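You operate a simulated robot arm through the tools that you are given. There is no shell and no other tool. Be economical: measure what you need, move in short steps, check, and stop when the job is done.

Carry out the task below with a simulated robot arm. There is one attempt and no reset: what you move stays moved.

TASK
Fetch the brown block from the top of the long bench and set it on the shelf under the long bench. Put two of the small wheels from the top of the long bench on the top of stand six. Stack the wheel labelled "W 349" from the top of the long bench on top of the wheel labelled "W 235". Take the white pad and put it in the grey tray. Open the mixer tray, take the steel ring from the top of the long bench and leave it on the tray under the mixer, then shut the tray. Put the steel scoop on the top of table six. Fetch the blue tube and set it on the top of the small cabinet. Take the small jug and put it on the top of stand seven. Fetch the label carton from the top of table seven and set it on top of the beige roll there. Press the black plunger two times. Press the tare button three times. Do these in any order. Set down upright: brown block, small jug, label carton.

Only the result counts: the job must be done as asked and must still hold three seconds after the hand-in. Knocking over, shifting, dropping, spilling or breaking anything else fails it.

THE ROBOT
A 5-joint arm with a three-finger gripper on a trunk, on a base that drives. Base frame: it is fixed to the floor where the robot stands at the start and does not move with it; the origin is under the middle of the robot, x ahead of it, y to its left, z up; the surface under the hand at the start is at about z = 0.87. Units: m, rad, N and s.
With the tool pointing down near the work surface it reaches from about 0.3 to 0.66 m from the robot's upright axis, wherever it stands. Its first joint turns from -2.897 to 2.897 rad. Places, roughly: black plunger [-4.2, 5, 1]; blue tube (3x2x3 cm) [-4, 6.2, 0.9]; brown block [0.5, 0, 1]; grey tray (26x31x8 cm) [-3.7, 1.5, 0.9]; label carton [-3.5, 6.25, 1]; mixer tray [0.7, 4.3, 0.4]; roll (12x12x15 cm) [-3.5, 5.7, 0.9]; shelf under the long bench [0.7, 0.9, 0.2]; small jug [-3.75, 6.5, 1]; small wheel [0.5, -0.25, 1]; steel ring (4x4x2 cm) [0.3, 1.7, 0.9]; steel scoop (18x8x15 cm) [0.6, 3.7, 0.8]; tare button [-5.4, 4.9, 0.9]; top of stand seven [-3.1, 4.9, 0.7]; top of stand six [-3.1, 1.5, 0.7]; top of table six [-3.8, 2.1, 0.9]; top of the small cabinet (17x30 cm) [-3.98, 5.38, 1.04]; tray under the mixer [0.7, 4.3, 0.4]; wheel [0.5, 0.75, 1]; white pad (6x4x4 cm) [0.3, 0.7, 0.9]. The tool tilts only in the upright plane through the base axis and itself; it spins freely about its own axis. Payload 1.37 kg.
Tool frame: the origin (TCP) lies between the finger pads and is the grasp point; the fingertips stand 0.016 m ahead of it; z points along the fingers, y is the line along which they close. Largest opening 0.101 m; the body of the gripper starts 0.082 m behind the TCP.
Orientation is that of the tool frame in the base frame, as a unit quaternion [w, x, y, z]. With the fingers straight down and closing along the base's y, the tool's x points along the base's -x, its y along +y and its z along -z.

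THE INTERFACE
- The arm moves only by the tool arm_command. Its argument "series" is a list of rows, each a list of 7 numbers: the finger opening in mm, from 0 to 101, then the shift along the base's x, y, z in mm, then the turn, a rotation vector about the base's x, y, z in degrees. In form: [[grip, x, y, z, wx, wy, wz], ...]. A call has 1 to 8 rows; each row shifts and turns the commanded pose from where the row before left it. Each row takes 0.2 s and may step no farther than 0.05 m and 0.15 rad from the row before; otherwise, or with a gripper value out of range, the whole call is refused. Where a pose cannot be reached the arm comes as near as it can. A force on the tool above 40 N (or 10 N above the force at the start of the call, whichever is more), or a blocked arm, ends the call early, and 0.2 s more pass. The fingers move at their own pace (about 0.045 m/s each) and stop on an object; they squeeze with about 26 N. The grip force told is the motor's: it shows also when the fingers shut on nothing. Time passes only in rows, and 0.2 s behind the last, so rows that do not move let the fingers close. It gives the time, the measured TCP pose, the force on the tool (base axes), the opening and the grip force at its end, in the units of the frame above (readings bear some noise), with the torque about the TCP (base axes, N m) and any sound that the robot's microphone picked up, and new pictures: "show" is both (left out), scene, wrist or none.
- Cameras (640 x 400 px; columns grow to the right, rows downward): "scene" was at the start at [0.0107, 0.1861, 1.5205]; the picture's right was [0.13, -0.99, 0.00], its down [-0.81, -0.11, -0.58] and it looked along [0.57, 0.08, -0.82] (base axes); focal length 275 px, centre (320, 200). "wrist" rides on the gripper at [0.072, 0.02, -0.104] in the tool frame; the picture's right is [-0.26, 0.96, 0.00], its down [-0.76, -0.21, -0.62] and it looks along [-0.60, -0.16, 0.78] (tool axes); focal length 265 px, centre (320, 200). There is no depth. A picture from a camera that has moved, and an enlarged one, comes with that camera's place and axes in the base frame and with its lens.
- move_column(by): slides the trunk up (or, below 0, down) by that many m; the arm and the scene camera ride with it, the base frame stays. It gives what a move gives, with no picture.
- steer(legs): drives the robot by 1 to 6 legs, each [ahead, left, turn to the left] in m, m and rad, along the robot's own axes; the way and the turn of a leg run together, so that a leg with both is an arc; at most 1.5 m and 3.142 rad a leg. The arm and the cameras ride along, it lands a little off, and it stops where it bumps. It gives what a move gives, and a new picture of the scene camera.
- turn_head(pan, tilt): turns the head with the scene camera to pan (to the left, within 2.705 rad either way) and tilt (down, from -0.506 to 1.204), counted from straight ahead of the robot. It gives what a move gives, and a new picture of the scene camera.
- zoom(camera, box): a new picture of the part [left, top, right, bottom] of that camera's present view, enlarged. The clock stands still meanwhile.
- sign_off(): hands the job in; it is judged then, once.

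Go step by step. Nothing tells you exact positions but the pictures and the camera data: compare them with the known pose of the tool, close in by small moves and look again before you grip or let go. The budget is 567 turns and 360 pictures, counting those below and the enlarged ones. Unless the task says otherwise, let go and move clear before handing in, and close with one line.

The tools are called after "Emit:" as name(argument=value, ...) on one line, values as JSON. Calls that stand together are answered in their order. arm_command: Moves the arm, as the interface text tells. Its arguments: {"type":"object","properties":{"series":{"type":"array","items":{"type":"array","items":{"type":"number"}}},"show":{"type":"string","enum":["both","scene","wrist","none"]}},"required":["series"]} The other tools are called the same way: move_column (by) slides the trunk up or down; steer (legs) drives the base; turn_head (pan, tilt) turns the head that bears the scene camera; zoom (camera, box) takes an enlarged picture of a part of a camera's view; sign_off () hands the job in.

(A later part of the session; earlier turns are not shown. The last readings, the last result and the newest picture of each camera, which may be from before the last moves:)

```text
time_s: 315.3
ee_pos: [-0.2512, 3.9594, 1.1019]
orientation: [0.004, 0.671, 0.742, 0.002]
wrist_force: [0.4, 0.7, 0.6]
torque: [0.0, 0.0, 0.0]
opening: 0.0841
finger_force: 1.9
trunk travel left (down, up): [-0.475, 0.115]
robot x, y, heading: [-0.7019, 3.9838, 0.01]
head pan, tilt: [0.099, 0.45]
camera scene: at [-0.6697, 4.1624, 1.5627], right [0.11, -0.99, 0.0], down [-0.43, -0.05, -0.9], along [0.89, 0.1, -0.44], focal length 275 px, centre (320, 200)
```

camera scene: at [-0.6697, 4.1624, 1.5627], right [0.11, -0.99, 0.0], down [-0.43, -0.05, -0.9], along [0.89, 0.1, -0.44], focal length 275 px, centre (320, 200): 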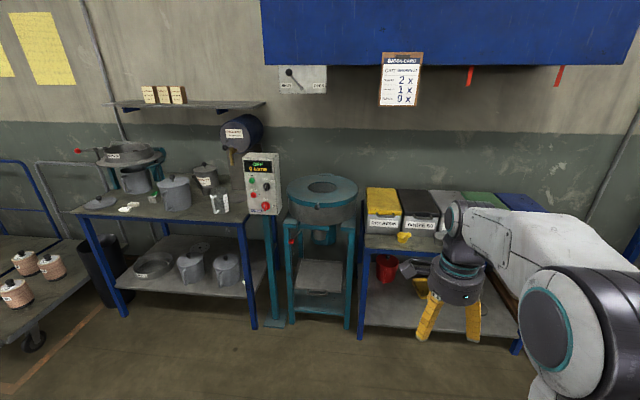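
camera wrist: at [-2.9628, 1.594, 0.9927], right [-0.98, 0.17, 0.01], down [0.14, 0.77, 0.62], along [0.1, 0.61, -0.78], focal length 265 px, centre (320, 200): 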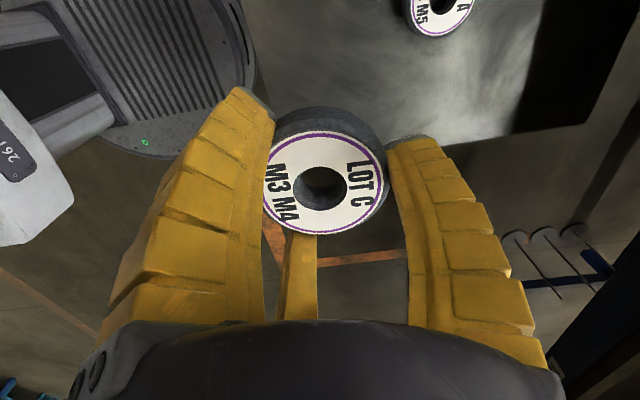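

I see the mixer with a tray drawer below, and the table with bins to the right. Zoom in.

Emit:
zoom(camera="scene", box=[250, 150, 390, 330])

Emit:
zoom(camera="scene", box=[350, 180, 540, 300])

```text
2.22 times, centred on (320, 240) of scene
camera zoom: at [-0.6697, 4.1624, 1.5627], right [0.11, -0.99, 0.0], down [-0.43, -0.05, -0.9], along [0.89, 0.1, -0.44], focal length 612 px, centre (320, 111)
```

zoom: 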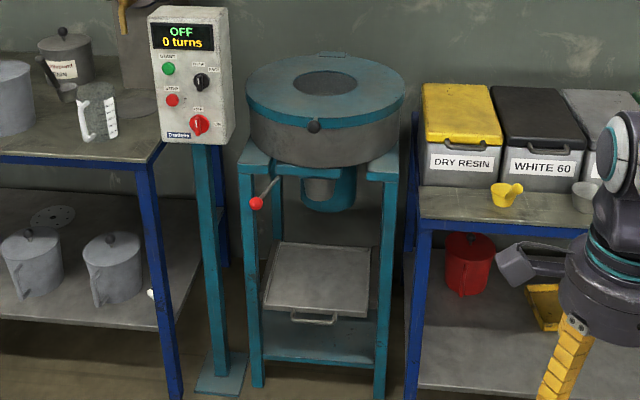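

```text
3.33 times, centred on (445, 240) of scene
camera zoom: at [-0.6697, 4.1624, 1.5627], right [0.11, -0.99, 0.0], down [-0.43, -0.05, -0.9], along [0.89, 0.1, -0.44], focal length 917 px, centre (-97, 67)
```

zoom: 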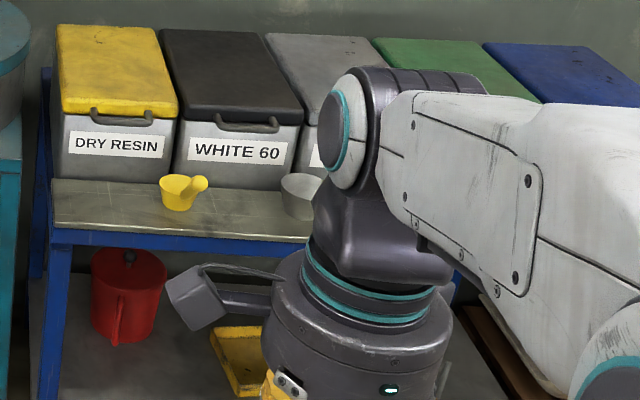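

The tray has a horizontal loop handle at about (0.47,4.305,0.4). Lower the trunk and look from a lower angle.

Emit:
move_column(by=-0.4)

Emit:
steer(legs=[[0.25, 0.3, -0.01]])

Emit:
turn_head(pan=-0.1, tilt=0.6)

Emit:
zoom(camera="scene", box=[200, 130, 440, 330])

```text
time_s: 319.1
ee_pos: [-0.2515, 3.9589, 0.7023]
orientation: [0.003, 0.671, 0.741, 0.002]
wrist_force: [-0.2, 1.0, -0.5]
torque: [0.0, 0.0, -0.02]
opening: 0.0839
finger_force: 1.3
trunk travel left (down, up): [-0.075, 0.515]
robot x, y, heading: [-0.7018, 3.9733, 0.01]
head pan, tilt: [0.099, 0.45]
```

```text
time_s: 321.6
ee_pos: [-0.0077, 4.2644, 0.7025]
orientation: [0.003, 0.672, 0.74, 0.001]
wrist_force: [-0.3, 0.2, 0.5]
torque: [-0.01, 0.0, 0.0]
opening: 0.084
finger_force: 1.9
trunk travel left (down, up): [-0.075, 0.515]
robot x, y, heading: [-0.4526, 4.2828, 0.01]
head pan, tilt: [0.099, 0.45]
camera scene: at [-0.4246, 4.4689, 1.1628], right [0.11, -0.99, 0.0], down [-0.43, -0.05, -0.9], along [0.9, 0.1, -0.44], focal length 275 px, centre (320, 200)
```

scene: 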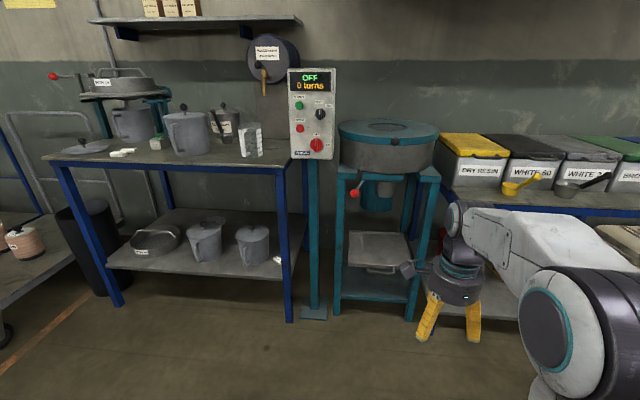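

```text
time_s: 322.3
ee_pos: [-0.0061, 4.2646, 0.7008]
orientation: [0.003, 0.673, 0.74, 0.002]
wrist_force: [-0.1, -0.4, 0.4]
torque: [0.01, -0.01, 0.02]
opening: 0.0839
finger_force: 1.4
trunk travel left (down, up): [-0.075, 0.515]
robot x, y, heading: [-0.4538, 4.2858, 0.006]
head pan, tilt: [-0.099, 0.6]
camera scene: at [-0.4279, 4.4511, 1.1493], right [-0.09, -1.0, 0.0], down [-0.56, 0.05, -0.83], along [0.82, -0.08, -0.56], focal length 275 px, centre (320, 200)
```

scene: 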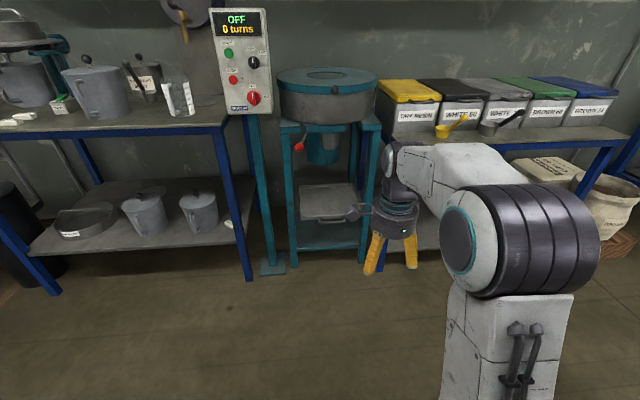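

```text
2.00 times, centred on (320, 230) of scene
camera zoom: at [-0.4279, 4.4511, 1.1493], right [-0.09, -1.0, 0.0], down [-0.56, 0.05, -0.83], along [0.82, -0.08, -0.56], focal length 550 px, centre (320, 140)
```

zoom: 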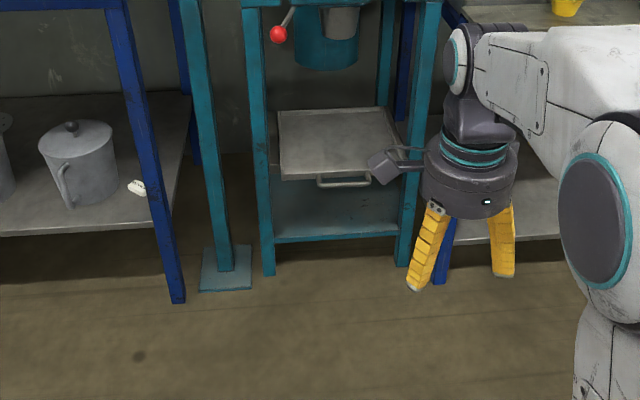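

Handle bar ≈ (0.456,4.306,0.437). Zoom more to understand its shape.

Emit:
zoom(camera="scene", box=[280, 170, 390, 250])

```text
5.00 times, centred on (335, 210) of scene
camera zoom: at [-0.4279, 4.4511, 1.1493], right [-0.09, -1.0, 0.0], down [-0.56, 0.05, -0.83], along [0.82, -0.08, -0.56], focal length 1376 px, centre (245, 150)
```

zoom: 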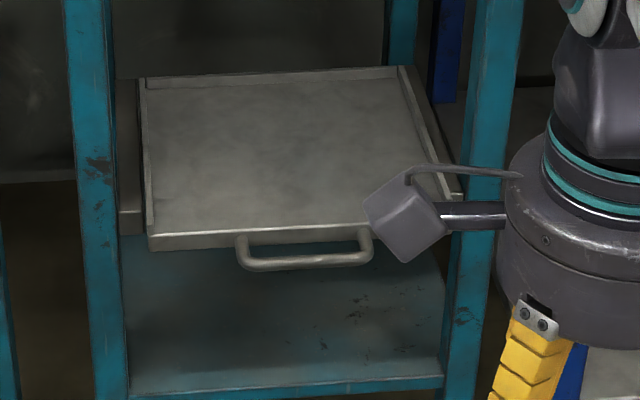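

I'll hook the handle from above with finger F1 behind the bar. First lower the arm, open fully, and drive in to view the handle with the wrist camera.

Emit:
move_column(by=-0.07)

Emit:
arm_command(series=[[101, 0, 0, -35, 0, 0, 0], [101, 0, 0, -35, 0, 0, 0]], show="none")

Emit:
steer(legs=[[0.33, 0.03, -0.006]])

Emit:
zoom(camera="wrist", box=[0, 0, 640, 400])

```text
time_s: 323.4
ee_pos: [-0.0071, 4.2634, 0.6315]
orientation: [0.003, 0.672, 0.741, 0.001]
wrist_force: [-1.0, 0.1, 0.3]
torque: [0.02, 0.01, 0.01]
opening: 0.084
finger_force: 1.2
trunk travel left (down, up): [-0.005, 0.585]
robot x, y, heading: [-0.4498, 4.2842, 0.007]
head pan, tilt: [-0.099, 0.6]
```

```text
time_s: 324.0
ee_pos: [-0.0071, 4.2658, 0.5597]
orientation: [0.003, 0.672, 0.74, 0.002]
wrist_force: [-0.9, -0.7, -0.8]
torque: [0.02, -0.02, -0.01]
opening: 0.1005
finger_force: 0.0
trunk travel left (down, up): [-0.005, 0.585]
robot x, y, heading: [-0.4511, 4.2854, 0.004]
head pan, tilt: [-0.099, 0.6]
```

```text
time_s: 326.2
ee_pos: [0.3203, 4.2929, 0.5605]
orientation: [0.004, 0.675, 0.738, 0.002]
wrist_force: [-0.1, -1.1, 0.6]
torque: [0.02, 0.03, 0.02]
opening: 0.1005
finger_force: 0.1
trunk travel left (down, up): [-0.005, 0.585]
robot x, y, heading: [-0.1252, 4.3136, -0.001]
head pan, tilt: [-0.099, 0.6]
camera scene: at [-0.098, 4.4811, 1.0792], right [-0.1, -0.99, 0.0], down [-0.56, 0.06, -0.83], along [0.82, -0.08, -0.56], focal length 275 px, centre (320, 200)
```

scene: 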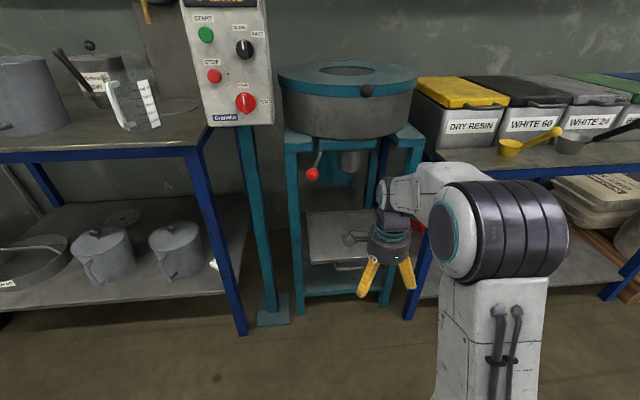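

```text
1.00 times, centred on (320, 200) of wrist (not enlarged: the box is as wide or as high as the picture)
camera zoom: at [0.3345, 4.367, 0.6661], right [0.98, -0.18, 0.01], down [-0.14, -0.77, 0.62], along [-0.11, -0.61, -0.78], focal length 265 px, centre (320, 200)
```

zoom: 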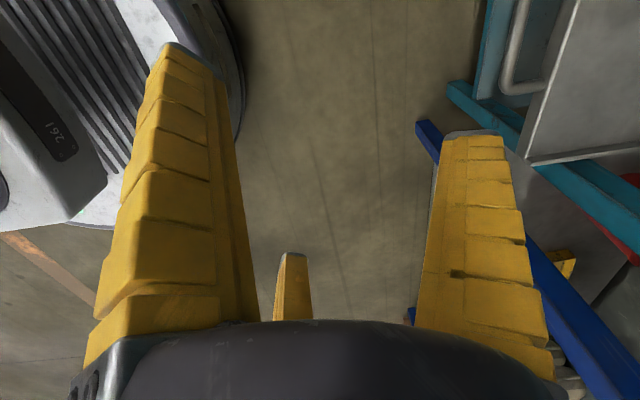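

I see the handle at the right edge: bar x≈0.47, right end y≈4.27. Move nearer at this height and look again.

Emit:
arm_command(series=[[101, 40, 8, 0, 0, 0, 0], [101, 40, 8, 0, 0, 0, 0]], show="wrist")

Emit:
zoom(camera="wrist", box=[320, 0, 560, 150])

```text
time_s: 326.8
ee_pos: [0.4002, 4.3083, 0.56]
orientation: [0.002, 0.675, 0.738, 0.002]
wrist_force: [-0.4, 0.3, 0.2]
torque: [-0.01, 0.0, 0.01]
opening: 0.1006
finger_force: 0.0
trunk travel left (down, up): [-0.005, 0.585]
robot x, y, heading: [-0.1234, 4.317, 0.001]
head pan, tilt: [-0.099, 0.6]
camera wrist: at [0.4133, 4.3824, 0.6658], right [0.98, -0.18, 0.01], down [-0.14, -0.77, 0.62], along [-0.11, -0.61, -0.78], focal length 265 px, centre (320, 200)
```

wrist: 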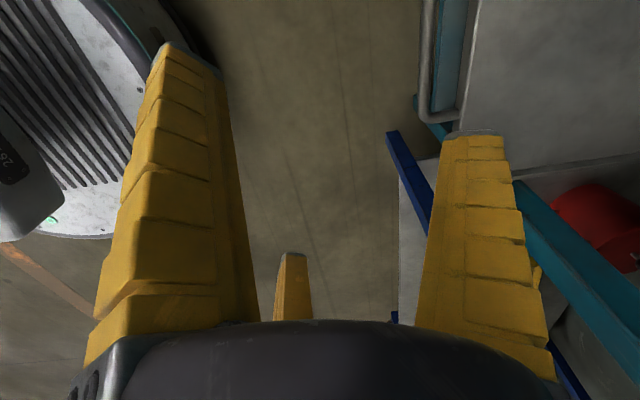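

```text
2.67 times, centred on (440, 75) of wrist
camera zoom: at [0.4133, 4.3824, 0.6658], right [0.98, -0.18, 0.01], down [-0.14, -0.77, 0.62], along [-0.11, -0.61, -0.78], focal length 708 px, centre (0, 533)
```

zoom: 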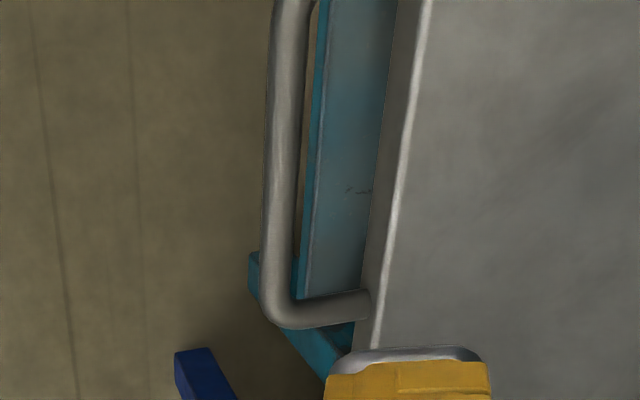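

The handle bar refines to ≈(0.50, 4.26–4.36, 0.395). A more horizontal grip (finger above/behind, two below) is safer. Back off and tilt the tool forward ~70°.

Emit:
steer(legs=[[-0.25, 0, 0]])

Emit:
arm_command(series=[[70, 15, 0, -10, 0, -8.5, 0], [70, 15, 0, -10, 0, -8.5, 0], [70, 15, 0, -10, 0, -8.5, 0], [70, 15, 0, -10, 0, -8.5, 0], [70, 15, 0, -10, 0, -8.5, 0], [70, 15, 0, -10, 0, -8.5, 0], [70, 15, 0, -10, 0, -8.5, 0], [70, 15, 0, -10, 0, -8.5, 0]], show="both")

```text
time_s: 328.6
ee_pos: [0.1484, 4.3095, 0.5614]
orientation: [0.003, 0.674, 0.739, 0.003]
wrist_force: [-0.1, -0.3, -0.5]
torque: [-0.01, -0.02, -0.04]
opening: 0.1004
finger_force: 0.0
trunk travel left (down, up): [-0.005, 0.585]
robot x, y, heading: [-0.3734, 4.3152, 0.005]
head pan, tilt: [-0.099, 0.6]
camera scene: at [-0.349, 4.4809, 1.0792], right [-0.1, -1.0, 0.0], down [-0.56, 0.05, -0.83], along [0.82, -0.08, -0.56], focal length 275 px, centre (320, 200)
```

scene: 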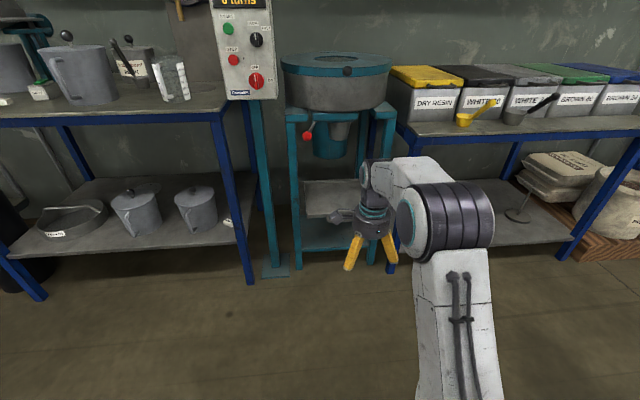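

```text
time_s: 330.4
ee_pos: [0.2685, 4.3104, 0.4795]
orientation: [0.416, 0.558, 0.61, 0.378]
wrist_force: [0.0, -0.6, 0.1]
torque: [0.01, 0.03, -0.02]
opening: 0.0728
finger_force: 2.1
trunk travel left (down, up): [-0.005, 0.585]
robot x, y, heading: [-0.3752, 4.3116, 0.005]
head pan, tilt: [-0.099, 0.6]
camera scene: at [-0.3493, 4.4809, 1.0793], right [-0.1, -1.0, 0.0], down [-0.56, 0.05, -0.83], along [0.82, -0.08, -0.56], focal length 275 px, centre (320, 200)
camera wrist: at [0.1769, 4.386, 0.5312], right [0.36, -0.18, 0.92], down [-0.63, -0.77, 0.1], along [0.69, -0.61, -0.39], focal length 265 px, centre (320, 200)
```

scene: 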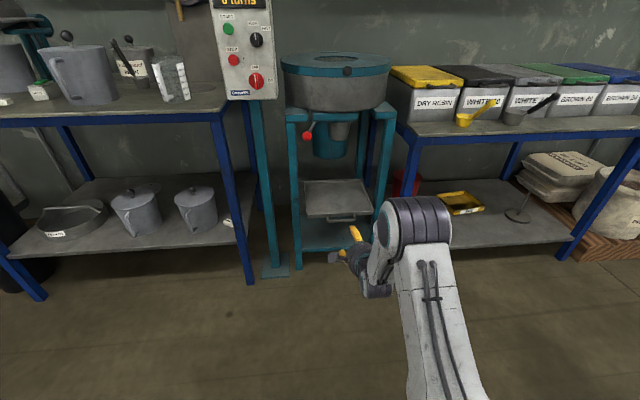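
wrist: 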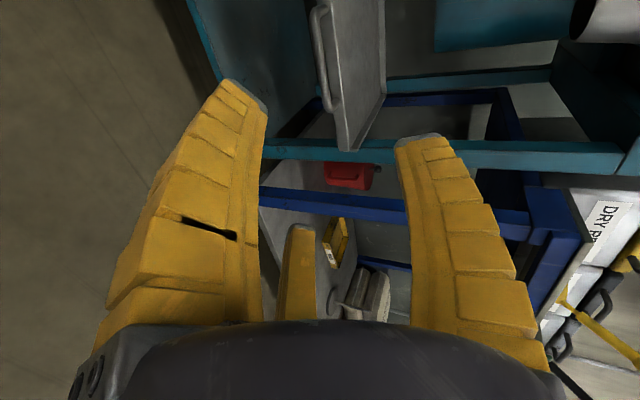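

The handle is between the fingers in view: bar at (0.50,4.31,0.394). Drive ahead 0.16 m, then close in with the arm.

Emit:
steer(legs=[[0.14, 0, -0.005]])

Emit:
arm_command(series=[[70, 5, -2, -30, 0, 0, 0], [70, 5, -2, -30, 0, 0, 0]], show="both")

```text
time_s: 331.7
ee_pos: [0.4106, 4.31, 0.4804]
orientation: [0.416, 0.559, 0.61, 0.378]
wrist_force: [-1.2, -0.5, 0.7]
torque: [-0.01, 0.03, 0.0]
opening: 0.0729
finger_force: 2.4
trunk travel left (down, up): [-0.005, 0.585]
robot x, y, heading: [-0.2296, 4.3145, -0.002]
head pan, tilt: [-0.099, 0.6]
camera scene: at [-0.2072, 4.4811, 1.0792], right [-0.1, -1.0, 0.0], down [-0.56, 0.06, -0.83], along [0.82, -0.08, -0.56], focal length 275 px, centre (320, 200)
```

scene: 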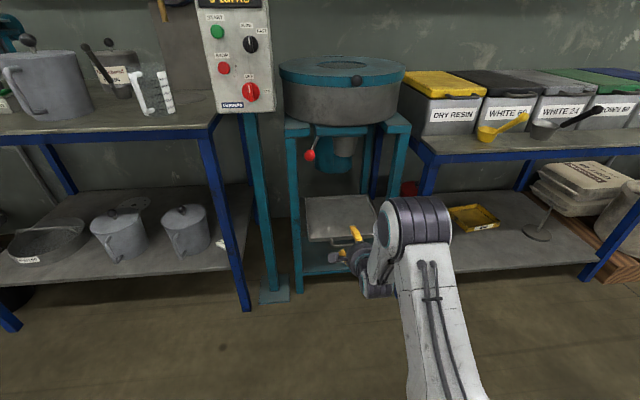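

```text
time_s: 332.3
ee_pos: [0.421, 4.3066, 0.4188]
orientation: [0.418, 0.56, 0.609, 0.375]
wrist_force: [0.5, -0.1, 0.5]
torque: [-0.02, 0.01, -0.01]
opening: 0.0729
finger_force: 2.4
trunk travel left (down, up): [-0.005, 0.585]
robot x, y, heading: [-0.2312, 4.316, -0.0]
head pan, tilt: [-0.099, 0.6]
camera scene: at [-0.2074, 4.4811, 1.0793], right [-0.1, -1.0, 0.0], down [-0.56, 0.06, -0.83], along [0.82, -0.08, -0.56], focal length 275 px, centre (320, 200)
camera wrist: at [0.3304, 4.3818, 0.4698], right [0.36, -0.18, 0.92], down [-0.64, -0.76, 0.1], along [0.68, -0.62, -0.39], focal length 265 px, centre (320, 200)
```

scene: 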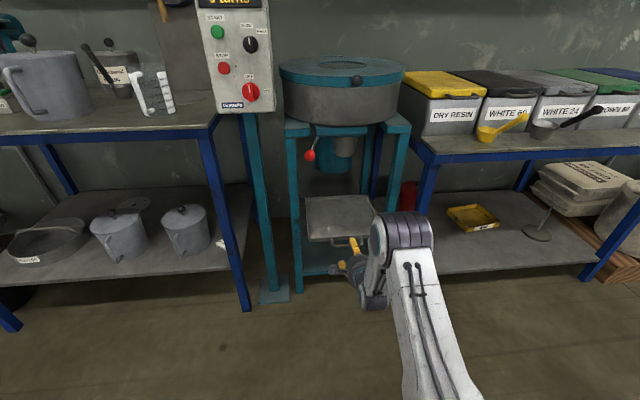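
wrist: 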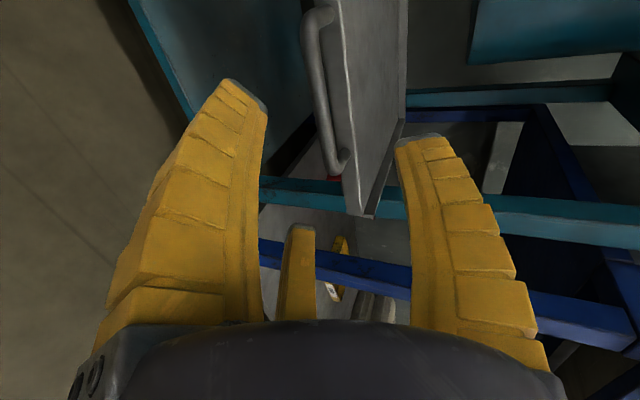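

Centre the fingers on the bar and advance along the tool axis with a smaller opening.

Emit:
arm_command(series=[[52, 23, 3, -8, 0, 0, 0], [52, 23, 2, -8, 0, 0, 0], [52, 23, 0, -8, 0, 0, 0]], show="wrist")

```text
time_s: 333.1
ee_pos: [0.4884, 4.3121, 0.3963]
orientation: [0.416, 0.559, 0.61, 0.377]
wrist_force: [0.3, -0.1, 0.8]
torque: [-0.02, -0.02, 0.0]
opening: 0.0556
finger_force: 2.5
trunk travel left (down, up): [-0.005, 0.585]
robot x, y, heading: [-0.2332, 4.3152, 0.001]
head pan, tilt: [-0.099, 0.6]
camera wrist: at [0.3972, 4.3855, 0.447], right [0.36, -0.18, 0.91], down [-0.63, -0.77, 0.1], along [0.69, -0.61, -0.39], focal length 265 px, centre (320, 200)
```

wrist: 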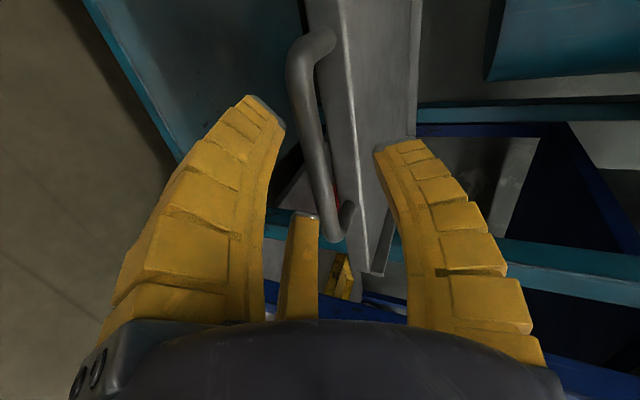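

The bar is between the fingers. Advance 7 mm and close.

Emit:
arm_command(series=[[52, 7, 1, -3, 0, 0, 0], [0, 0, 0, 0, 0, 0, 0], [0, 0, 0, 0, 0, 0, 0], [0, 0, 0, 0, 0, 0, 0], [0, 0, 0, 0, 0, 0, 0]], show="wrist")

```text
time_s: 334.3
ee_pos: [0.4928, 4.3106, 0.3862]
orientation: [0.412, 0.562, 0.612, 0.374]
wrist_force: [-8.5, -11.0, -19.4]
torque: [0.65, 0.12, -0.27]
opening: 0.0196
finger_force: 28.3
trunk travel left (down, up): [-0.005, 0.585]
robot x, y, heading: [-0.2317, 4.3117, -0.001]
head pan, tilt: [-0.099, 0.6]
camera wrist: at [0.4035, 4.3846, 0.4399], right [0.38, -0.18, 0.91], down [-0.63, -0.77, 0.11], along [0.68, -0.61, -0.4], focal length 265 px, centre (320, 200)
```

wrist: 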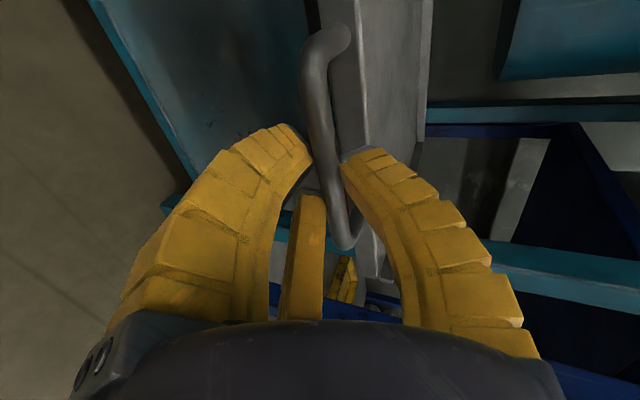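

Handle gripped. Pull it straight toward the robot.

Emit:
arm_command(series=[[0, 0, 0, -3, 0, 0, 0], [0, -15, 0, 0, 0, 0, 0], [0, -20, 0, 0, 0, 0, 0], [0, -20, 0, 0, 0, 0, 0], [0, -20, 0, 0, 0, 0, 0]], show="both")

```text
time_s: 335.5
ee_pos: [0.4214, 4.315, 0.3927]
orientation: [0.416, 0.556, 0.611, 0.38]
wrist_force: [0.5, 0.0, 0.4]
torque: [-0.01, 0.02, 0.02]
opening: 0.0001
finger_force: 28.2
trunk travel left (down, up): [-0.005, 0.585]
robot x, y, heading: [-0.2349, 4.3132, 0.005]
head pan, tilt: [-0.099, 0.6]
camera scene: at [-0.2074, 4.4814, 1.0795], right [-0.1, -1.0, 0.0], down [-0.56, 0.05, -0.82], along [0.82, -0.08, -0.57], focal length 275 px, centre (320, 200)
camera wrist: at [0.3292, 4.3899, 0.443], right [0.36, -0.17, 0.92], down [-0.63, -0.77, 0.1], along [0.69, -0.61, -0.39], focal length 265 px, centre (320, 200)
```

scene: 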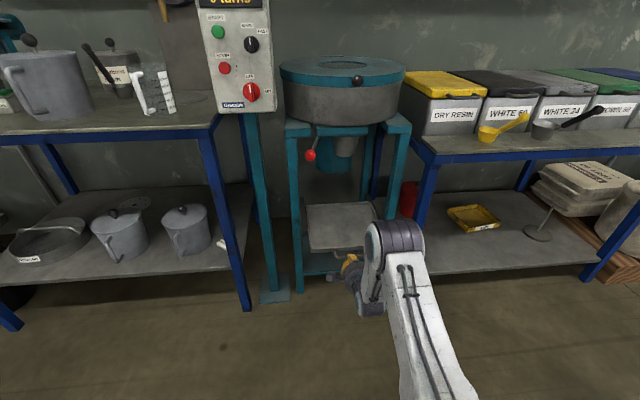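
wrist: 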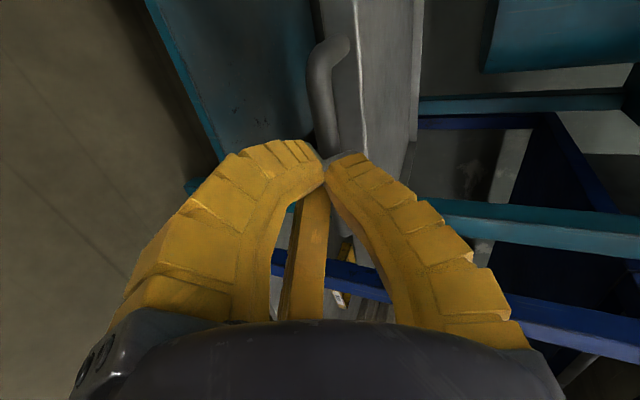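

The tray came out ~6 cm before the fingers slipped off. Re-grip deeper and pull again.

Emit:
arm_command(series=[[56, -20, 0, 8, 0, 0, 0], [56, 0, 0, 0, 0, 0, 0], [56, 0, 0, 0, 0, 0, 0]], show="wrist")

```text
time_s: 336.3
ee_pos: [0.4008, 4.3115, 0.3971]
orientation: [0.415, 0.558, 0.611, 0.379]
wrist_force: [-0.1, 0.4, -0.7]
torque: [-0.04, -0.02, -0.01]
opening: 0.0594
finger_force: 2.9
trunk travel left (down, up): [-0.005, 0.585]
robot x, y, heading: [-0.2345, 4.3149, 0.003]
head pan, tilt: [-0.099, 0.6]
camera wrist: at [0.3096, 4.3868, 0.449], right [0.36, -0.18, 0.92], down [-0.63, -0.77, 0.1], along [0.69, -0.61, -0.39], focal length 265 px, centre (320, 200)
```

wrist: 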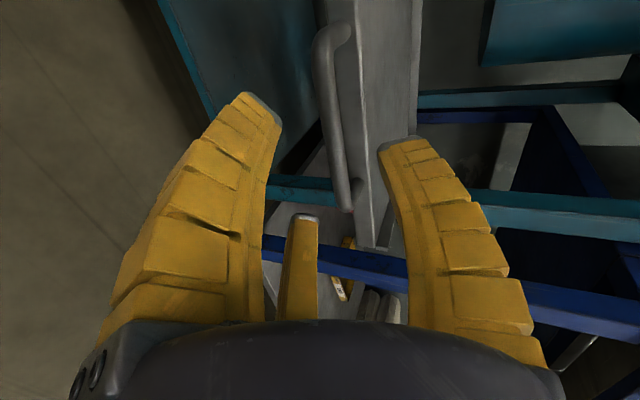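

Emit:
arm_command(series=[[56, 0, 2, 12, 0, 0, 0], [56, 24, 1, -9, 0, 0, 0], [56, 25, 1, -10, 0, 0, 0], [0, 0, 0, 0, 0, 0, 0], [0, 0, 0, 0, 0, 0, 0], [0, 0, 0, 0, 0, 0, 0], [0, 0, 0, 0, 0, 0, 0]], show="wrist")

```text
time_s: 337.9
ee_pos: [0.4482, 4.3128, 0.3841]
orientation: [0.41, 0.562, 0.613, 0.375]
wrist_force: [-2.3, -11.8, -25.5]
torque: [0.66, -0.01, -0.21]
opening: 0.0169
finger_force: 27.6
trunk travel left (down, up): [-0.005, 0.585]
robot x, y, heading: [-0.2315, 4.3143, 0.001]
head pan, tilt: [-0.099, 0.6]
camera wrist: at [0.3573, 4.3875, 0.437], right [0.38, -0.18, 0.91], down [-0.63, -0.77, 0.11], along [0.68, -0.61, -0.4], focal length 265 px, centre (320, 200)
```

wrist: 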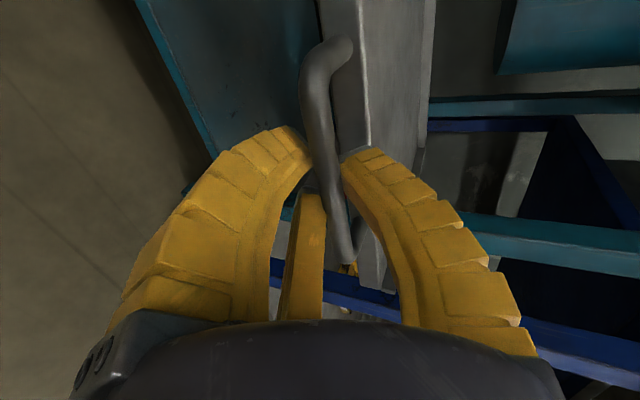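

Emit:
arm_command(series=[[0, 0, 0, -8, 0, 0, 0], [0, 0, 2, 0, 0, 0, 0], [0, -12, 0, 0, 0, 0, 0], [0, -15, 0, 0, 0, 0, 0], [0, -15, 0, 0, 0, 0, 0], [0, -15, 0, 0, 0, 0, 0]], show="wrist")

```text
time_s: 339.3
ee_pos: [0.3936, 4.3145, 0.3838]
orientation: [0.415, 0.557, 0.611, 0.38]
wrist_force: [2.4, -19.9, -1.8]
torque: [0.6, -0.02, -0.36]
opening: 0.0163
finger_force: 27.9
trunk travel left (down, up): [-0.005, 0.585]
robot x, y, heading: [-0.2317, 4.3128, 0.003]
head pan, tilt: [-0.099, 0.6]
camera wrist: at [0.3012, 4.3884, 0.4351], right [0.36, -0.18, 0.92], down [-0.63, -0.77, 0.1], along [0.69, -0.61, -0.39], focal length 265 px, centre (320, 200)
```

wrist: 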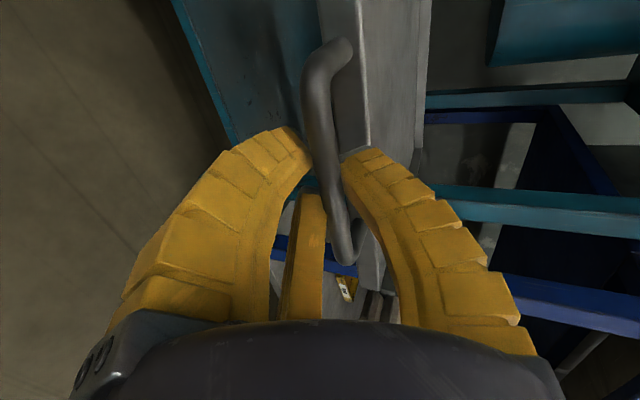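

Holding well now; keep pulling.

Emit:
arm_command(series=[[0, -15, -3, 0, 0, 0, 0], [0, -18, 0, 0, 0, 0, 0], [0, -18, 0, 0, 0, 0, 0], [0, -18, 0, 0, 0, 0, 0], [0, -18, 0, 0, 0, 0, 0]], show="both")

```text
time_s: 340.5
ee_pos: [0.3062, 4.3139, 0.3832]
orientation: [0.414, 0.557, 0.612, 0.379]
wrist_force: [1.9, -11.1, 1.0]
torque: [0.59, 0.0, -0.37]
opening: 0.0163
finger_force: 28.2
trunk travel left (down, up): [-0.005, 0.585]
robot x, y, heading: [-0.2357, 4.3139, 0.002]
head pan, tilt: [-0.099, 0.6]
camera scene: at [-0.2072, 4.4806, 1.0794], right [-0.1, -1.0, 0.0], down [-0.56, 0.06, -0.83], along [0.82, -0.08, -0.56], focal length 275 px, centre (320, 200)
camera wrist: at [0.2138, 4.3885, 0.4352], right [0.36, -0.18, 0.92], down [-0.63, -0.77, 0.1], along [0.69, -0.61, -0.39], focal length 265 px, centre (320, 200)
```

scene: 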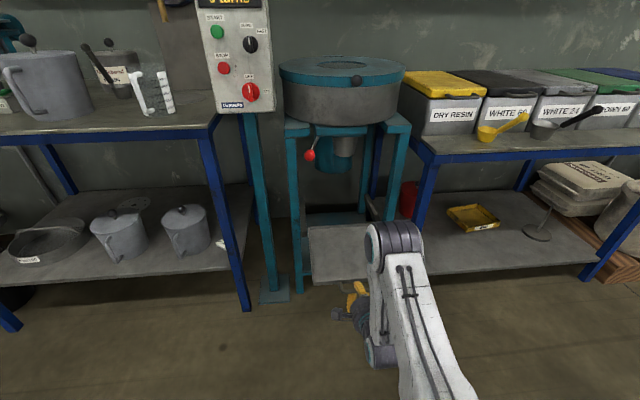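
wrist: 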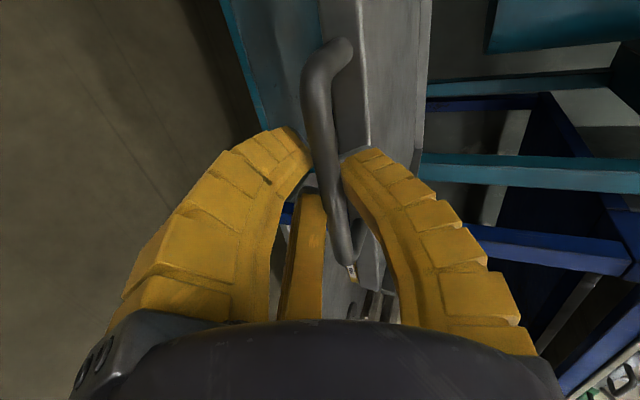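

The tray is ~20 cm open. Release and back away.

Emit:
arm_command(series=[[60, 0, 0, 0, 0, 0, 0], [60, 0, 0, 0, 0, 0, 0], [60, 0, 0, 0, 0, 0, 0], [60, -25, 0, 10, 0, 0, 0], [60, -35, 0, 14, 0, 0, 0]], show="wrist")

```text
time_s: 341.7
ee_pos: [0.2622, 4.3136, 0.3992]
orientation: [0.415, 0.558, 0.61, 0.379]
wrist_force: [0.7, -0.3, 0.2]
torque: [-0.02, -0.01, 0.02]
opening: 0.0633
finger_force: 2.6
out of reach, approached as far as the arm can: row 5
trunk travel left (down, up): [-0.005, 0.585]
robot x, y, heading: [-0.2353, 4.3141, -0.0]
head pan, tilt: [-0.099, 0.6]
camera wrist: at [0.1712, 4.388, 0.4505], right [0.36, -0.18, 0.92], down [-0.63, -0.77, 0.1], along [0.69, -0.61, -0.39], focal length 265 px, centre (320, 200)
```

wrist: 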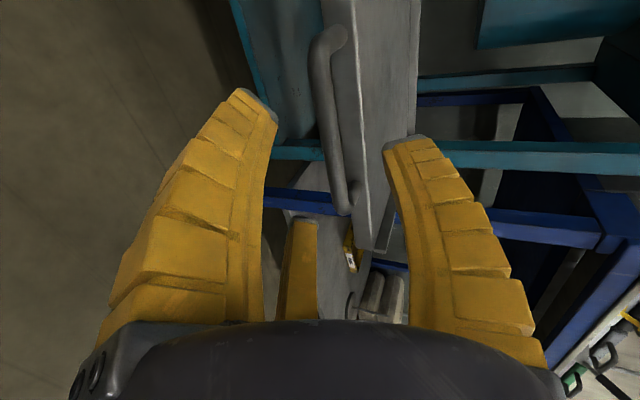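

Now back off, straighten the tool, raise the trunk and go for the steel ring.

Emit:
steer(legs=[[-0.5, 0, 0]])

Emit:
arm_command(series=[[80, 0, 0, 20, 0, 8.5, 0], [80, 0, 0, 20, 0, 8.5, 0], [80, 0, 0, 20, 0, 8.5, 0], [80, 0, 0, 20, 0, 8.5, 0], [80, 0, 0, 20, 0, 8.5, 0], [80, 0, 0, 20, 0, 8.5, 0], [80, 0, 0, 20, 0, 8.5, 0], [80, 0, 0, 20, 0, 8.5, 0]], show="none")

Emit:
move_column(by=0.4)

Emit:
move_column(by=0.07)

Emit:
steer(legs=[[0, -1.4, 0], [0.1, -1.25, 0], [0.45, 0, 0]])

```text
time_s: 344.6
ee_pos: [-0.2256, 4.3118, 0.3986]
orientation: [0.416, 0.559, 0.61, 0.378]
wrist_force: [-0.3, -0.2, 0.1]
torque: [0.01, 0.03, 0.0]
opening: 0.0632
finger_force: 2.4
trunk travel left (down, up): [-0.005, 0.585]
robot x, y, heading: [-0.7218, 4.3173, -0.0]
head pan, tilt: [-0.099, 0.6]
camera scene: at [-0.6958, 4.4814, 1.0792], right [-0.1, -0.99, 0.0], down [-0.56, 0.06, -0.83], along [0.82, -0.08, -0.56], focal length 275 px, centre (320, 200)
```

scene: 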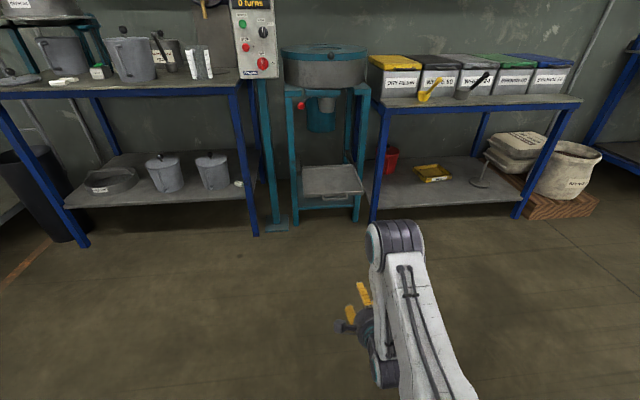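

```text
time_s: 346.4
ee_pos: [-0.2223, 4.3129, 0.558]
orientation: [0.002, 0.675, 0.738, 0.002]
wrist_force: [-0.9, 0.4, 0.4]
torque: [-0.02, -0.02, 0.03]
opening: 0.082
finger_force: 1.6
out of reach, approached as far as the arm can: row 1
trunk travel left (down, up): [-0.005, 0.585]
robot x, y, heading: [-0.7196, 4.3128, 0.002]
head pan, tilt: [-0.099, 0.6]
```

```text
time_s: 350.2
ee_pos: [-0.2219, 4.3122, 0.9566]
orientation: [0.002, 0.675, 0.738, 0.003]
wrist_force: [-0.3, 1.0, 0.4]
torque: [0.0, 0.02, 0.0]
opening: 0.0823
finger_force: 1.2
trunk travel left (down, up): [-0.405, 0.185]
robot x, y, heading: [-0.72, 4.3139, -0.002]
head pan, tilt: [-0.099, 0.6]
```

```text
time_s: 351.3
ee_pos: [-0.2214, 4.3136, 1.0278]
orientation: [0.003, 0.675, 0.738, 0.003]
wrist_force: [0.2, 0.1, -0.9]
torque: [-0.01, -0.02, -0.02]
opening: 0.0821
finger_force: 1.3
trunk travel left (down, up): [-0.475, 0.115]
robot x, y, heading: [-0.7218, 4.3105, -0.001]
head pan, tilt: [-0.099, 0.6]
```

```text
time_s: 366.5
ee_pos: [0.3302, 1.6626, 1.0273]
orientation: [0.001, 0.674, 0.739, 0.002]
wrist_force: [0.1, 0.3, 0.0]
torque: [0.0, 0.0, 0.01]
opening: 0.082
finger_force: 1.5
trunk travel left (down, up): [-0.475, 0.115]
robot x, y, heading: [-0.1716, 1.6638, -0.001]
head pan, tilt: [-0.099, 0.6]
camera scene: at [-0.1447, 1.8315, 1.5492], right [-0.1, -0.99, 0.0], down [-0.56, 0.06, -0.82], along [0.82, -0.08, -0.57], focal length 275 px, centre (320, 200)
```

scene: 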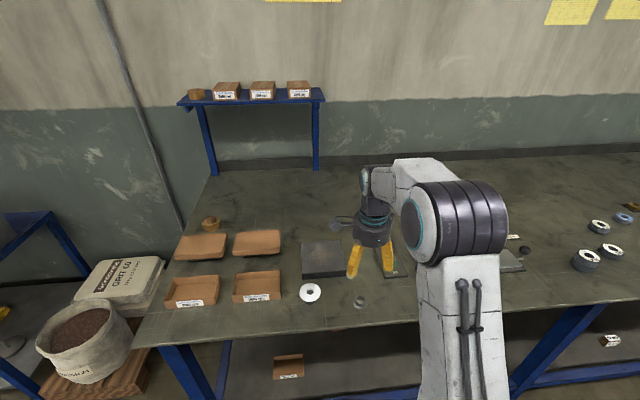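

Emit:
zoom(camera="scene", box=[330, 270, 410, 330])

Emit:
zoom(camera="wrist", box=[0, 0, 640, 400])

```text
6.67 times, centred on (370, 300) of scene
camera zoom: at [-0.1447, 1.8315, 1.5492], right [-0.1, -0.99, 0.0], down [-0.56, 0.06, -0.82], along [0.82, -0.08, -0.57], focal length 1834 px, centre (-13, -467)
```

zoom: 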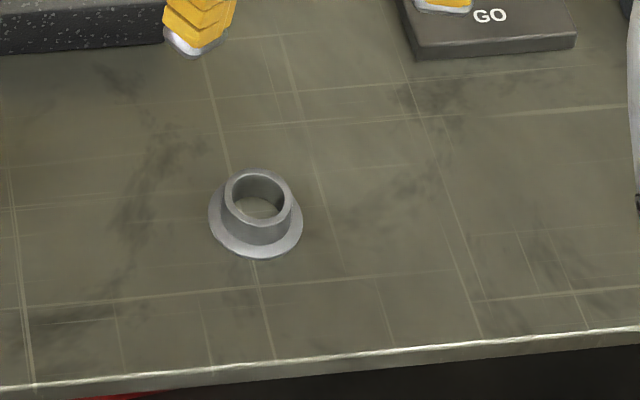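

```text
1.00 times, centred on (320, 200) of wrist (not enlarged: the box is as wide or as high as the picture)
camera zoom: at [0.3426, 1.7378, 1.1326], right [0.98, -0.18, 0.01], down [-0.14, -0.77, 0.62], along [-0.1, -0.61, -0.78], focal length 265 px, centre (320, 200)
```

zoom: 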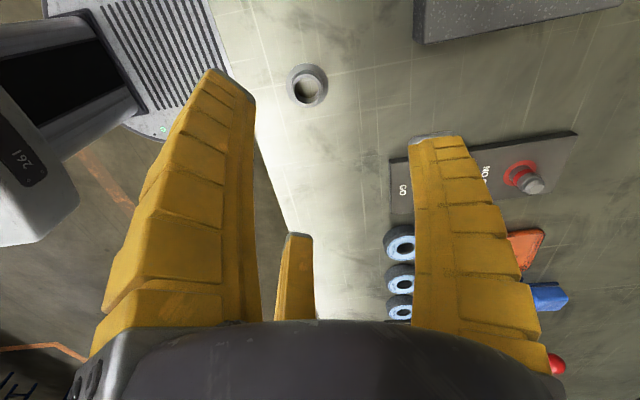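

The ring is a flanged bush at ≈(0.321,1.673). Align above and check.

Emit:
arm_command(series=[[80, -5, 5, -35, 0, 0, 0], [80, -4, 5, -35, 0, 0, 0]], show="wrist")

```text
time_s: 367.1
ee_pos: [0.322, 1.6717, 0.9575]
orientation: [0.002, 0.675, 0.738, 0.002]
wrist_force: [0.6, -0.9, 0.1]
torque: [0.0, 0.0, -0.04]
opening: 0.0822
finger_force: 1.5
trunk travel left (down, up): [-0.475, 0.115]
robot x, y, heading: [-0.1722, 1.6645, -0.001]
head pan, tilt: [-0.099, 0.6]
camera wrist: at [0.3345, 1.7471, 1.0625], right [0.98, -0.18, 0.01], down [-0.14, -0.77, 0.62], along [-0.1, -0.61, -0.78], focal length 265 px, centre (320, 200)
```

wrist: 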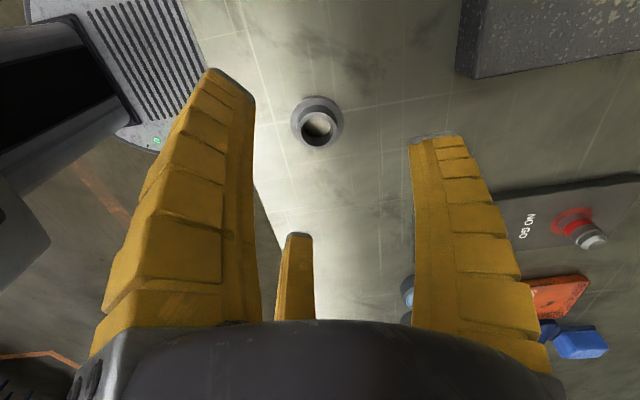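

Emit:
arm_command(series=[[70, 1, 3, -40, 0, 0, 0], [70, 0, 0, -24, 0, 0, 0], [0, 0, 0, 0, 0, 0, 0], [0, 0, 0, 0, 0, 0, 0], [0, 0, 0, 0, 0, 0, 0], [0, 0, 0, 0, 0, 0, 0]], show="wrist")

```text
time_s: 368.5
ee_pos: [0.3243, 1.6776, 0.8954]
orientation: [0.003, 0.674, 0.739, 0.004]
wrist_force: [-1.0, 0.0, 5.2]
torque: [-0.02, 0.08, 0.03]
opening: 0.0211
finger_force: 26.0
trunk travel left (down, up): [-0.475, 0.115]
robot x, y, heading: [-0.1722, 1.665, -0.0]
head pan, tilt: [-0.099, 0.6]
camera wrist: at [0.3361, 1.7507, 1.0003], right [0.98, -0.18, 0.01], down [-0.14, -0.77, 0.62], along [-0.1, -0.61, -0.79], focal length 265 px, centre (320, 200)
```

wrist: 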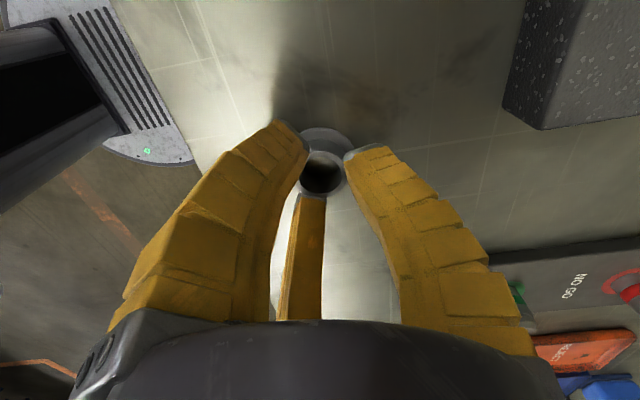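

Emit:
arm_command(series=[[0, 0, 0, 15, 0, 0, 0], [0, 0, 0, 30, 0, 0, 0], [0, 0, 0, 40, 0, 0, 0]], show="wrist")

```text
time_s: 369.3
ee_pos: [0.3211, 1.6771, 0.9805]
orientation: [0.003, 0.674, 0.738, 0.002]
wrist_force: [-0.5, 0.3, -0.4]
torque: [-0.01, -0.02, 0.02]
opening: 0.0175
finger_force: 26.0
trunk travel left (down, up): [-0.475, 0.115]
robot x, y, heading: [-0.1718, 1.6632, -0.004]
head pan, tilt: [-0.099, 0.6]
camera wrist: at [0.3352, 1.7515, 1.0848], right [0.98, -0.18, 0.01], down [-0.14, -0.77, 0.62], along [-0.1, -0.61, -0.78], focal length 265 px, centre (320, 200)
```

wrist: 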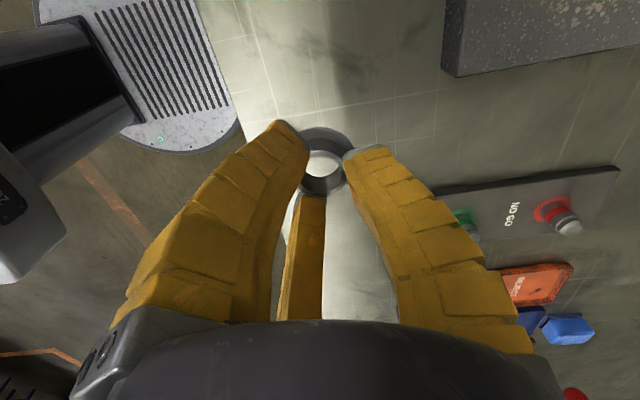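

Ring held. Raise and return to the mixer.

Emit:
arm_command(series=[[0, 0, 0, 40, 0, 0, 0], [0, 0, 0, 40, 0, 0, 0]], show="none")

Emit:
steer(legs=[[-0.55, 0, 0.002], [0, 1.4, 0], [0, 1.25, 0]])

Emit:
move_column(by=-0.4)

Emit:
move_column(by=-0.07)

Emit:
turn_head(pan=-0.05, tilt=0.6)

```text
time_s: 369.9
ee_pos: [0.3225, 1.677, 1.058]
orientation: [0.002, 0.675, 0.738, 0.002]
wrist_force: [0.0, 0.4, -0.4]
torque: [-0.01, -0.04, -0.03]
opening: 0.0171
finger_force: 26.1
trunk travel left (down, up): [-0.475, 0.115]
robot x, y, heading: [-0.1713, 1.6682, -0.002]
head pan, tilt: [-0.099, 0.6]
```

```text
time_s: 385.6
ee_pos: [-0.263, 4.3477, 1.059]
orientation: [0.002, 0.663, 0.748, 0.002]
wrist_force: [0.6, 0.0, -0.5]
torque: [-0.02, -0.04, 0.01]
opening: 0.0001
finger_force: 26.0
trunk travel left (down, up): [-0.475, 0.115]
robot x, y, heading: [-0.7558, 4.3247, 0.026]
head pan, tilt: [-0.099, 0.6]
camera scene: at [-0.7338, 4.489, 1.5492], right [-0.07, -1.0, 0.0], down [-0.56, 0.04, -0.83], along [0.82, -0.06, -0.56], focal length 275 px, centre (320, 200)
```

scene: 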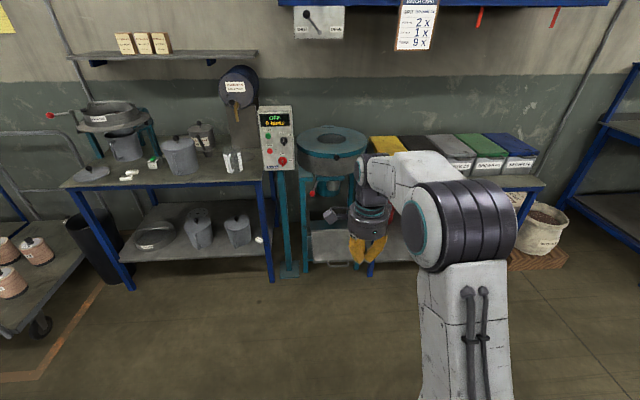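

```text
time_s: 389.4
ee_pos: [-0.2615, 4.3479, 0.658]
orientation: [0.002, 0.664, 0.747, 0.002]
wrist_force: [0.0, -0.2, 0.1]
torque: [0.0, 0.01, -0.02]
opening: 0.0002
finger_force: 25.6
trunk travel left (down, up): [-0.075, 0.515]
robot x, y, heading: [-0.7579, 4.3207, 0.023]
head pan, tilt: [-0.099, 0.6]
```

```text
time_s: 390.5
ee_pos: [-0.2618, 4.3482, 0.5875]
orientation: [0.003, 0.663, 0.748, 0.002]
wrist_force: [-0.3, 0.3, 0.6]
torque: [-0.01, -0.02, 0.05]
opening: 0.0002
finger_force: 26.4
trunk travel left (down, up): [-0.005, 0.585]
robot x, y, heading: [-0.758, 4.3202, 0.025]
head pan, tilt: [-0.099, 0.6]
```

```text
time_s: 391.1
ee_pos: [-0.2628, 4.3479, 0.5873]
orientation: [0.003, 0.664, 0.748, 0.002]
wrist_force: [0.2, 0.2, -0.4]
torque: [0.0, -0.04, 0.01]
opening: 0.0
finger_force: 25.5
trunk travel left (down, up): [-0.005, 0.585]
robot x, y, heading: [-0.7568, 4.3213, 0.027]
head pan, tilt: [-0.051, 0.6]
camera scene: at [-0.7336, 4.4931, 1.0792], right [-0.02, -1.0, 0.0], down [-0.56, 0.01, -0.83], along [0.82, -0.02, -0.56], focal length 275 px, centre (320, 200)
```

scene: 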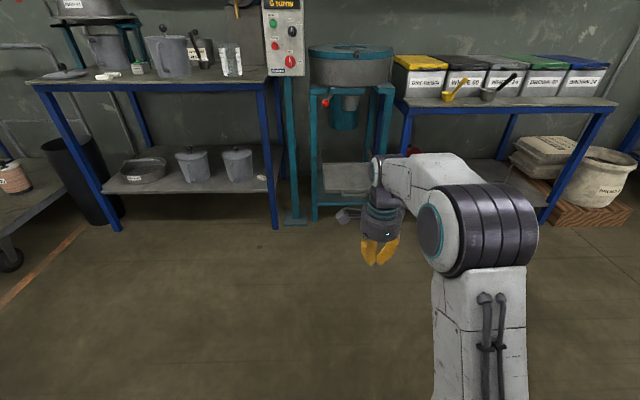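

The opening reads 0: the ring slipped out on the way. Look for it along the path.

Emit:
turn_head(pan=-1.0, tilt=0.75)

Emit:
move_column(by=0.4)

Emit:
turn_head(pan=-0.9, tilt=0.5)

```text
time_s: 392.4
ee_pos: [-0.2626, 4.3479, 0.5878]
orientation: [0.002, 0.664, 0.748, 0.002]
wrist_force: [0.7, -0.5, 0.4]
torque: [0.0, 0.0, 0.01]
opening: 0.0001
finger_force: 26.0
trunk travel left (down, up): [-0.005, 0.585]
robot x, y, heading: [-0.7561, 4.3211, 0.029]
head pan, tilt: [-1.0, 0.75]
camera scene: at [-0.7752, 4.4267, 1.0664], right [-0.83, -0.56, 0.0], down [-0.38, 0.56, -0.73], along [0.41, -0.6, -0.68], focal length 275 px, centre (320, 200)
```

scene: 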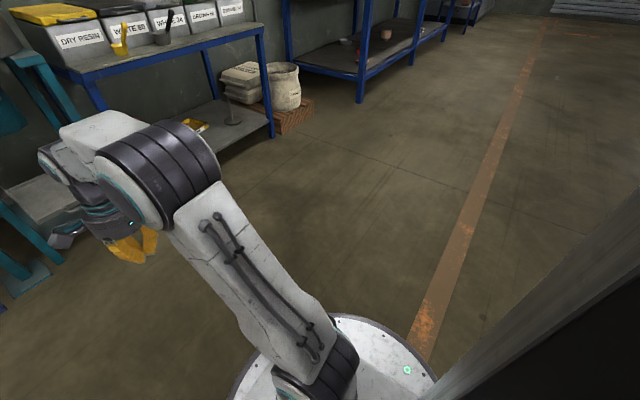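

```text
time_s: 396.2
ee_pos: [-0.2621, 4.348, 0.9882]
orientation: [0.002, 0.663, 0.748, 0.003]
wrist_force: [0.1, -0.2, -0.6]
torque: [0.01, 0.01, 0.0]
opening: 0.0
finger_force: 25.8
trunk travel left (down, up): [-0.405, 0.185]
robot x, y, heading: [-0.7549, 4.3175, 0.022]
head pan, tilt: [-1.0, 0.75]
```

```text
time_s: 396.9
ee_pos: [-0.2627, 4.3474, 0.9883]
orientation: [0.002, 0.665, 0.747, 0.003]
wrist_force: [0.3, -0.1, 0.0]
torque: [-0.01, -0.03, 0.0]
opening: 0.0
finger_force: 26.2
trunk travel left (down, up): [-0.405, 0.185]
robot x, y, heading: [-0.7574, 4.3174, 0.026]
head pan, tilt: [-0.901, 0.499]
camera scene: at [-0.7635, 4.4255, 1.4883], right [-0.77, -0.64, 0.0], down [-0.31, 0.37, -0.88], along [0.56, -0.67, -0.48], focal length 275 px, centre (320, 200)
```

scene: 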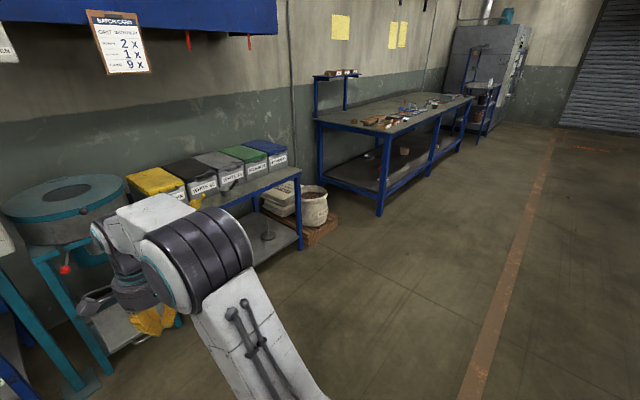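

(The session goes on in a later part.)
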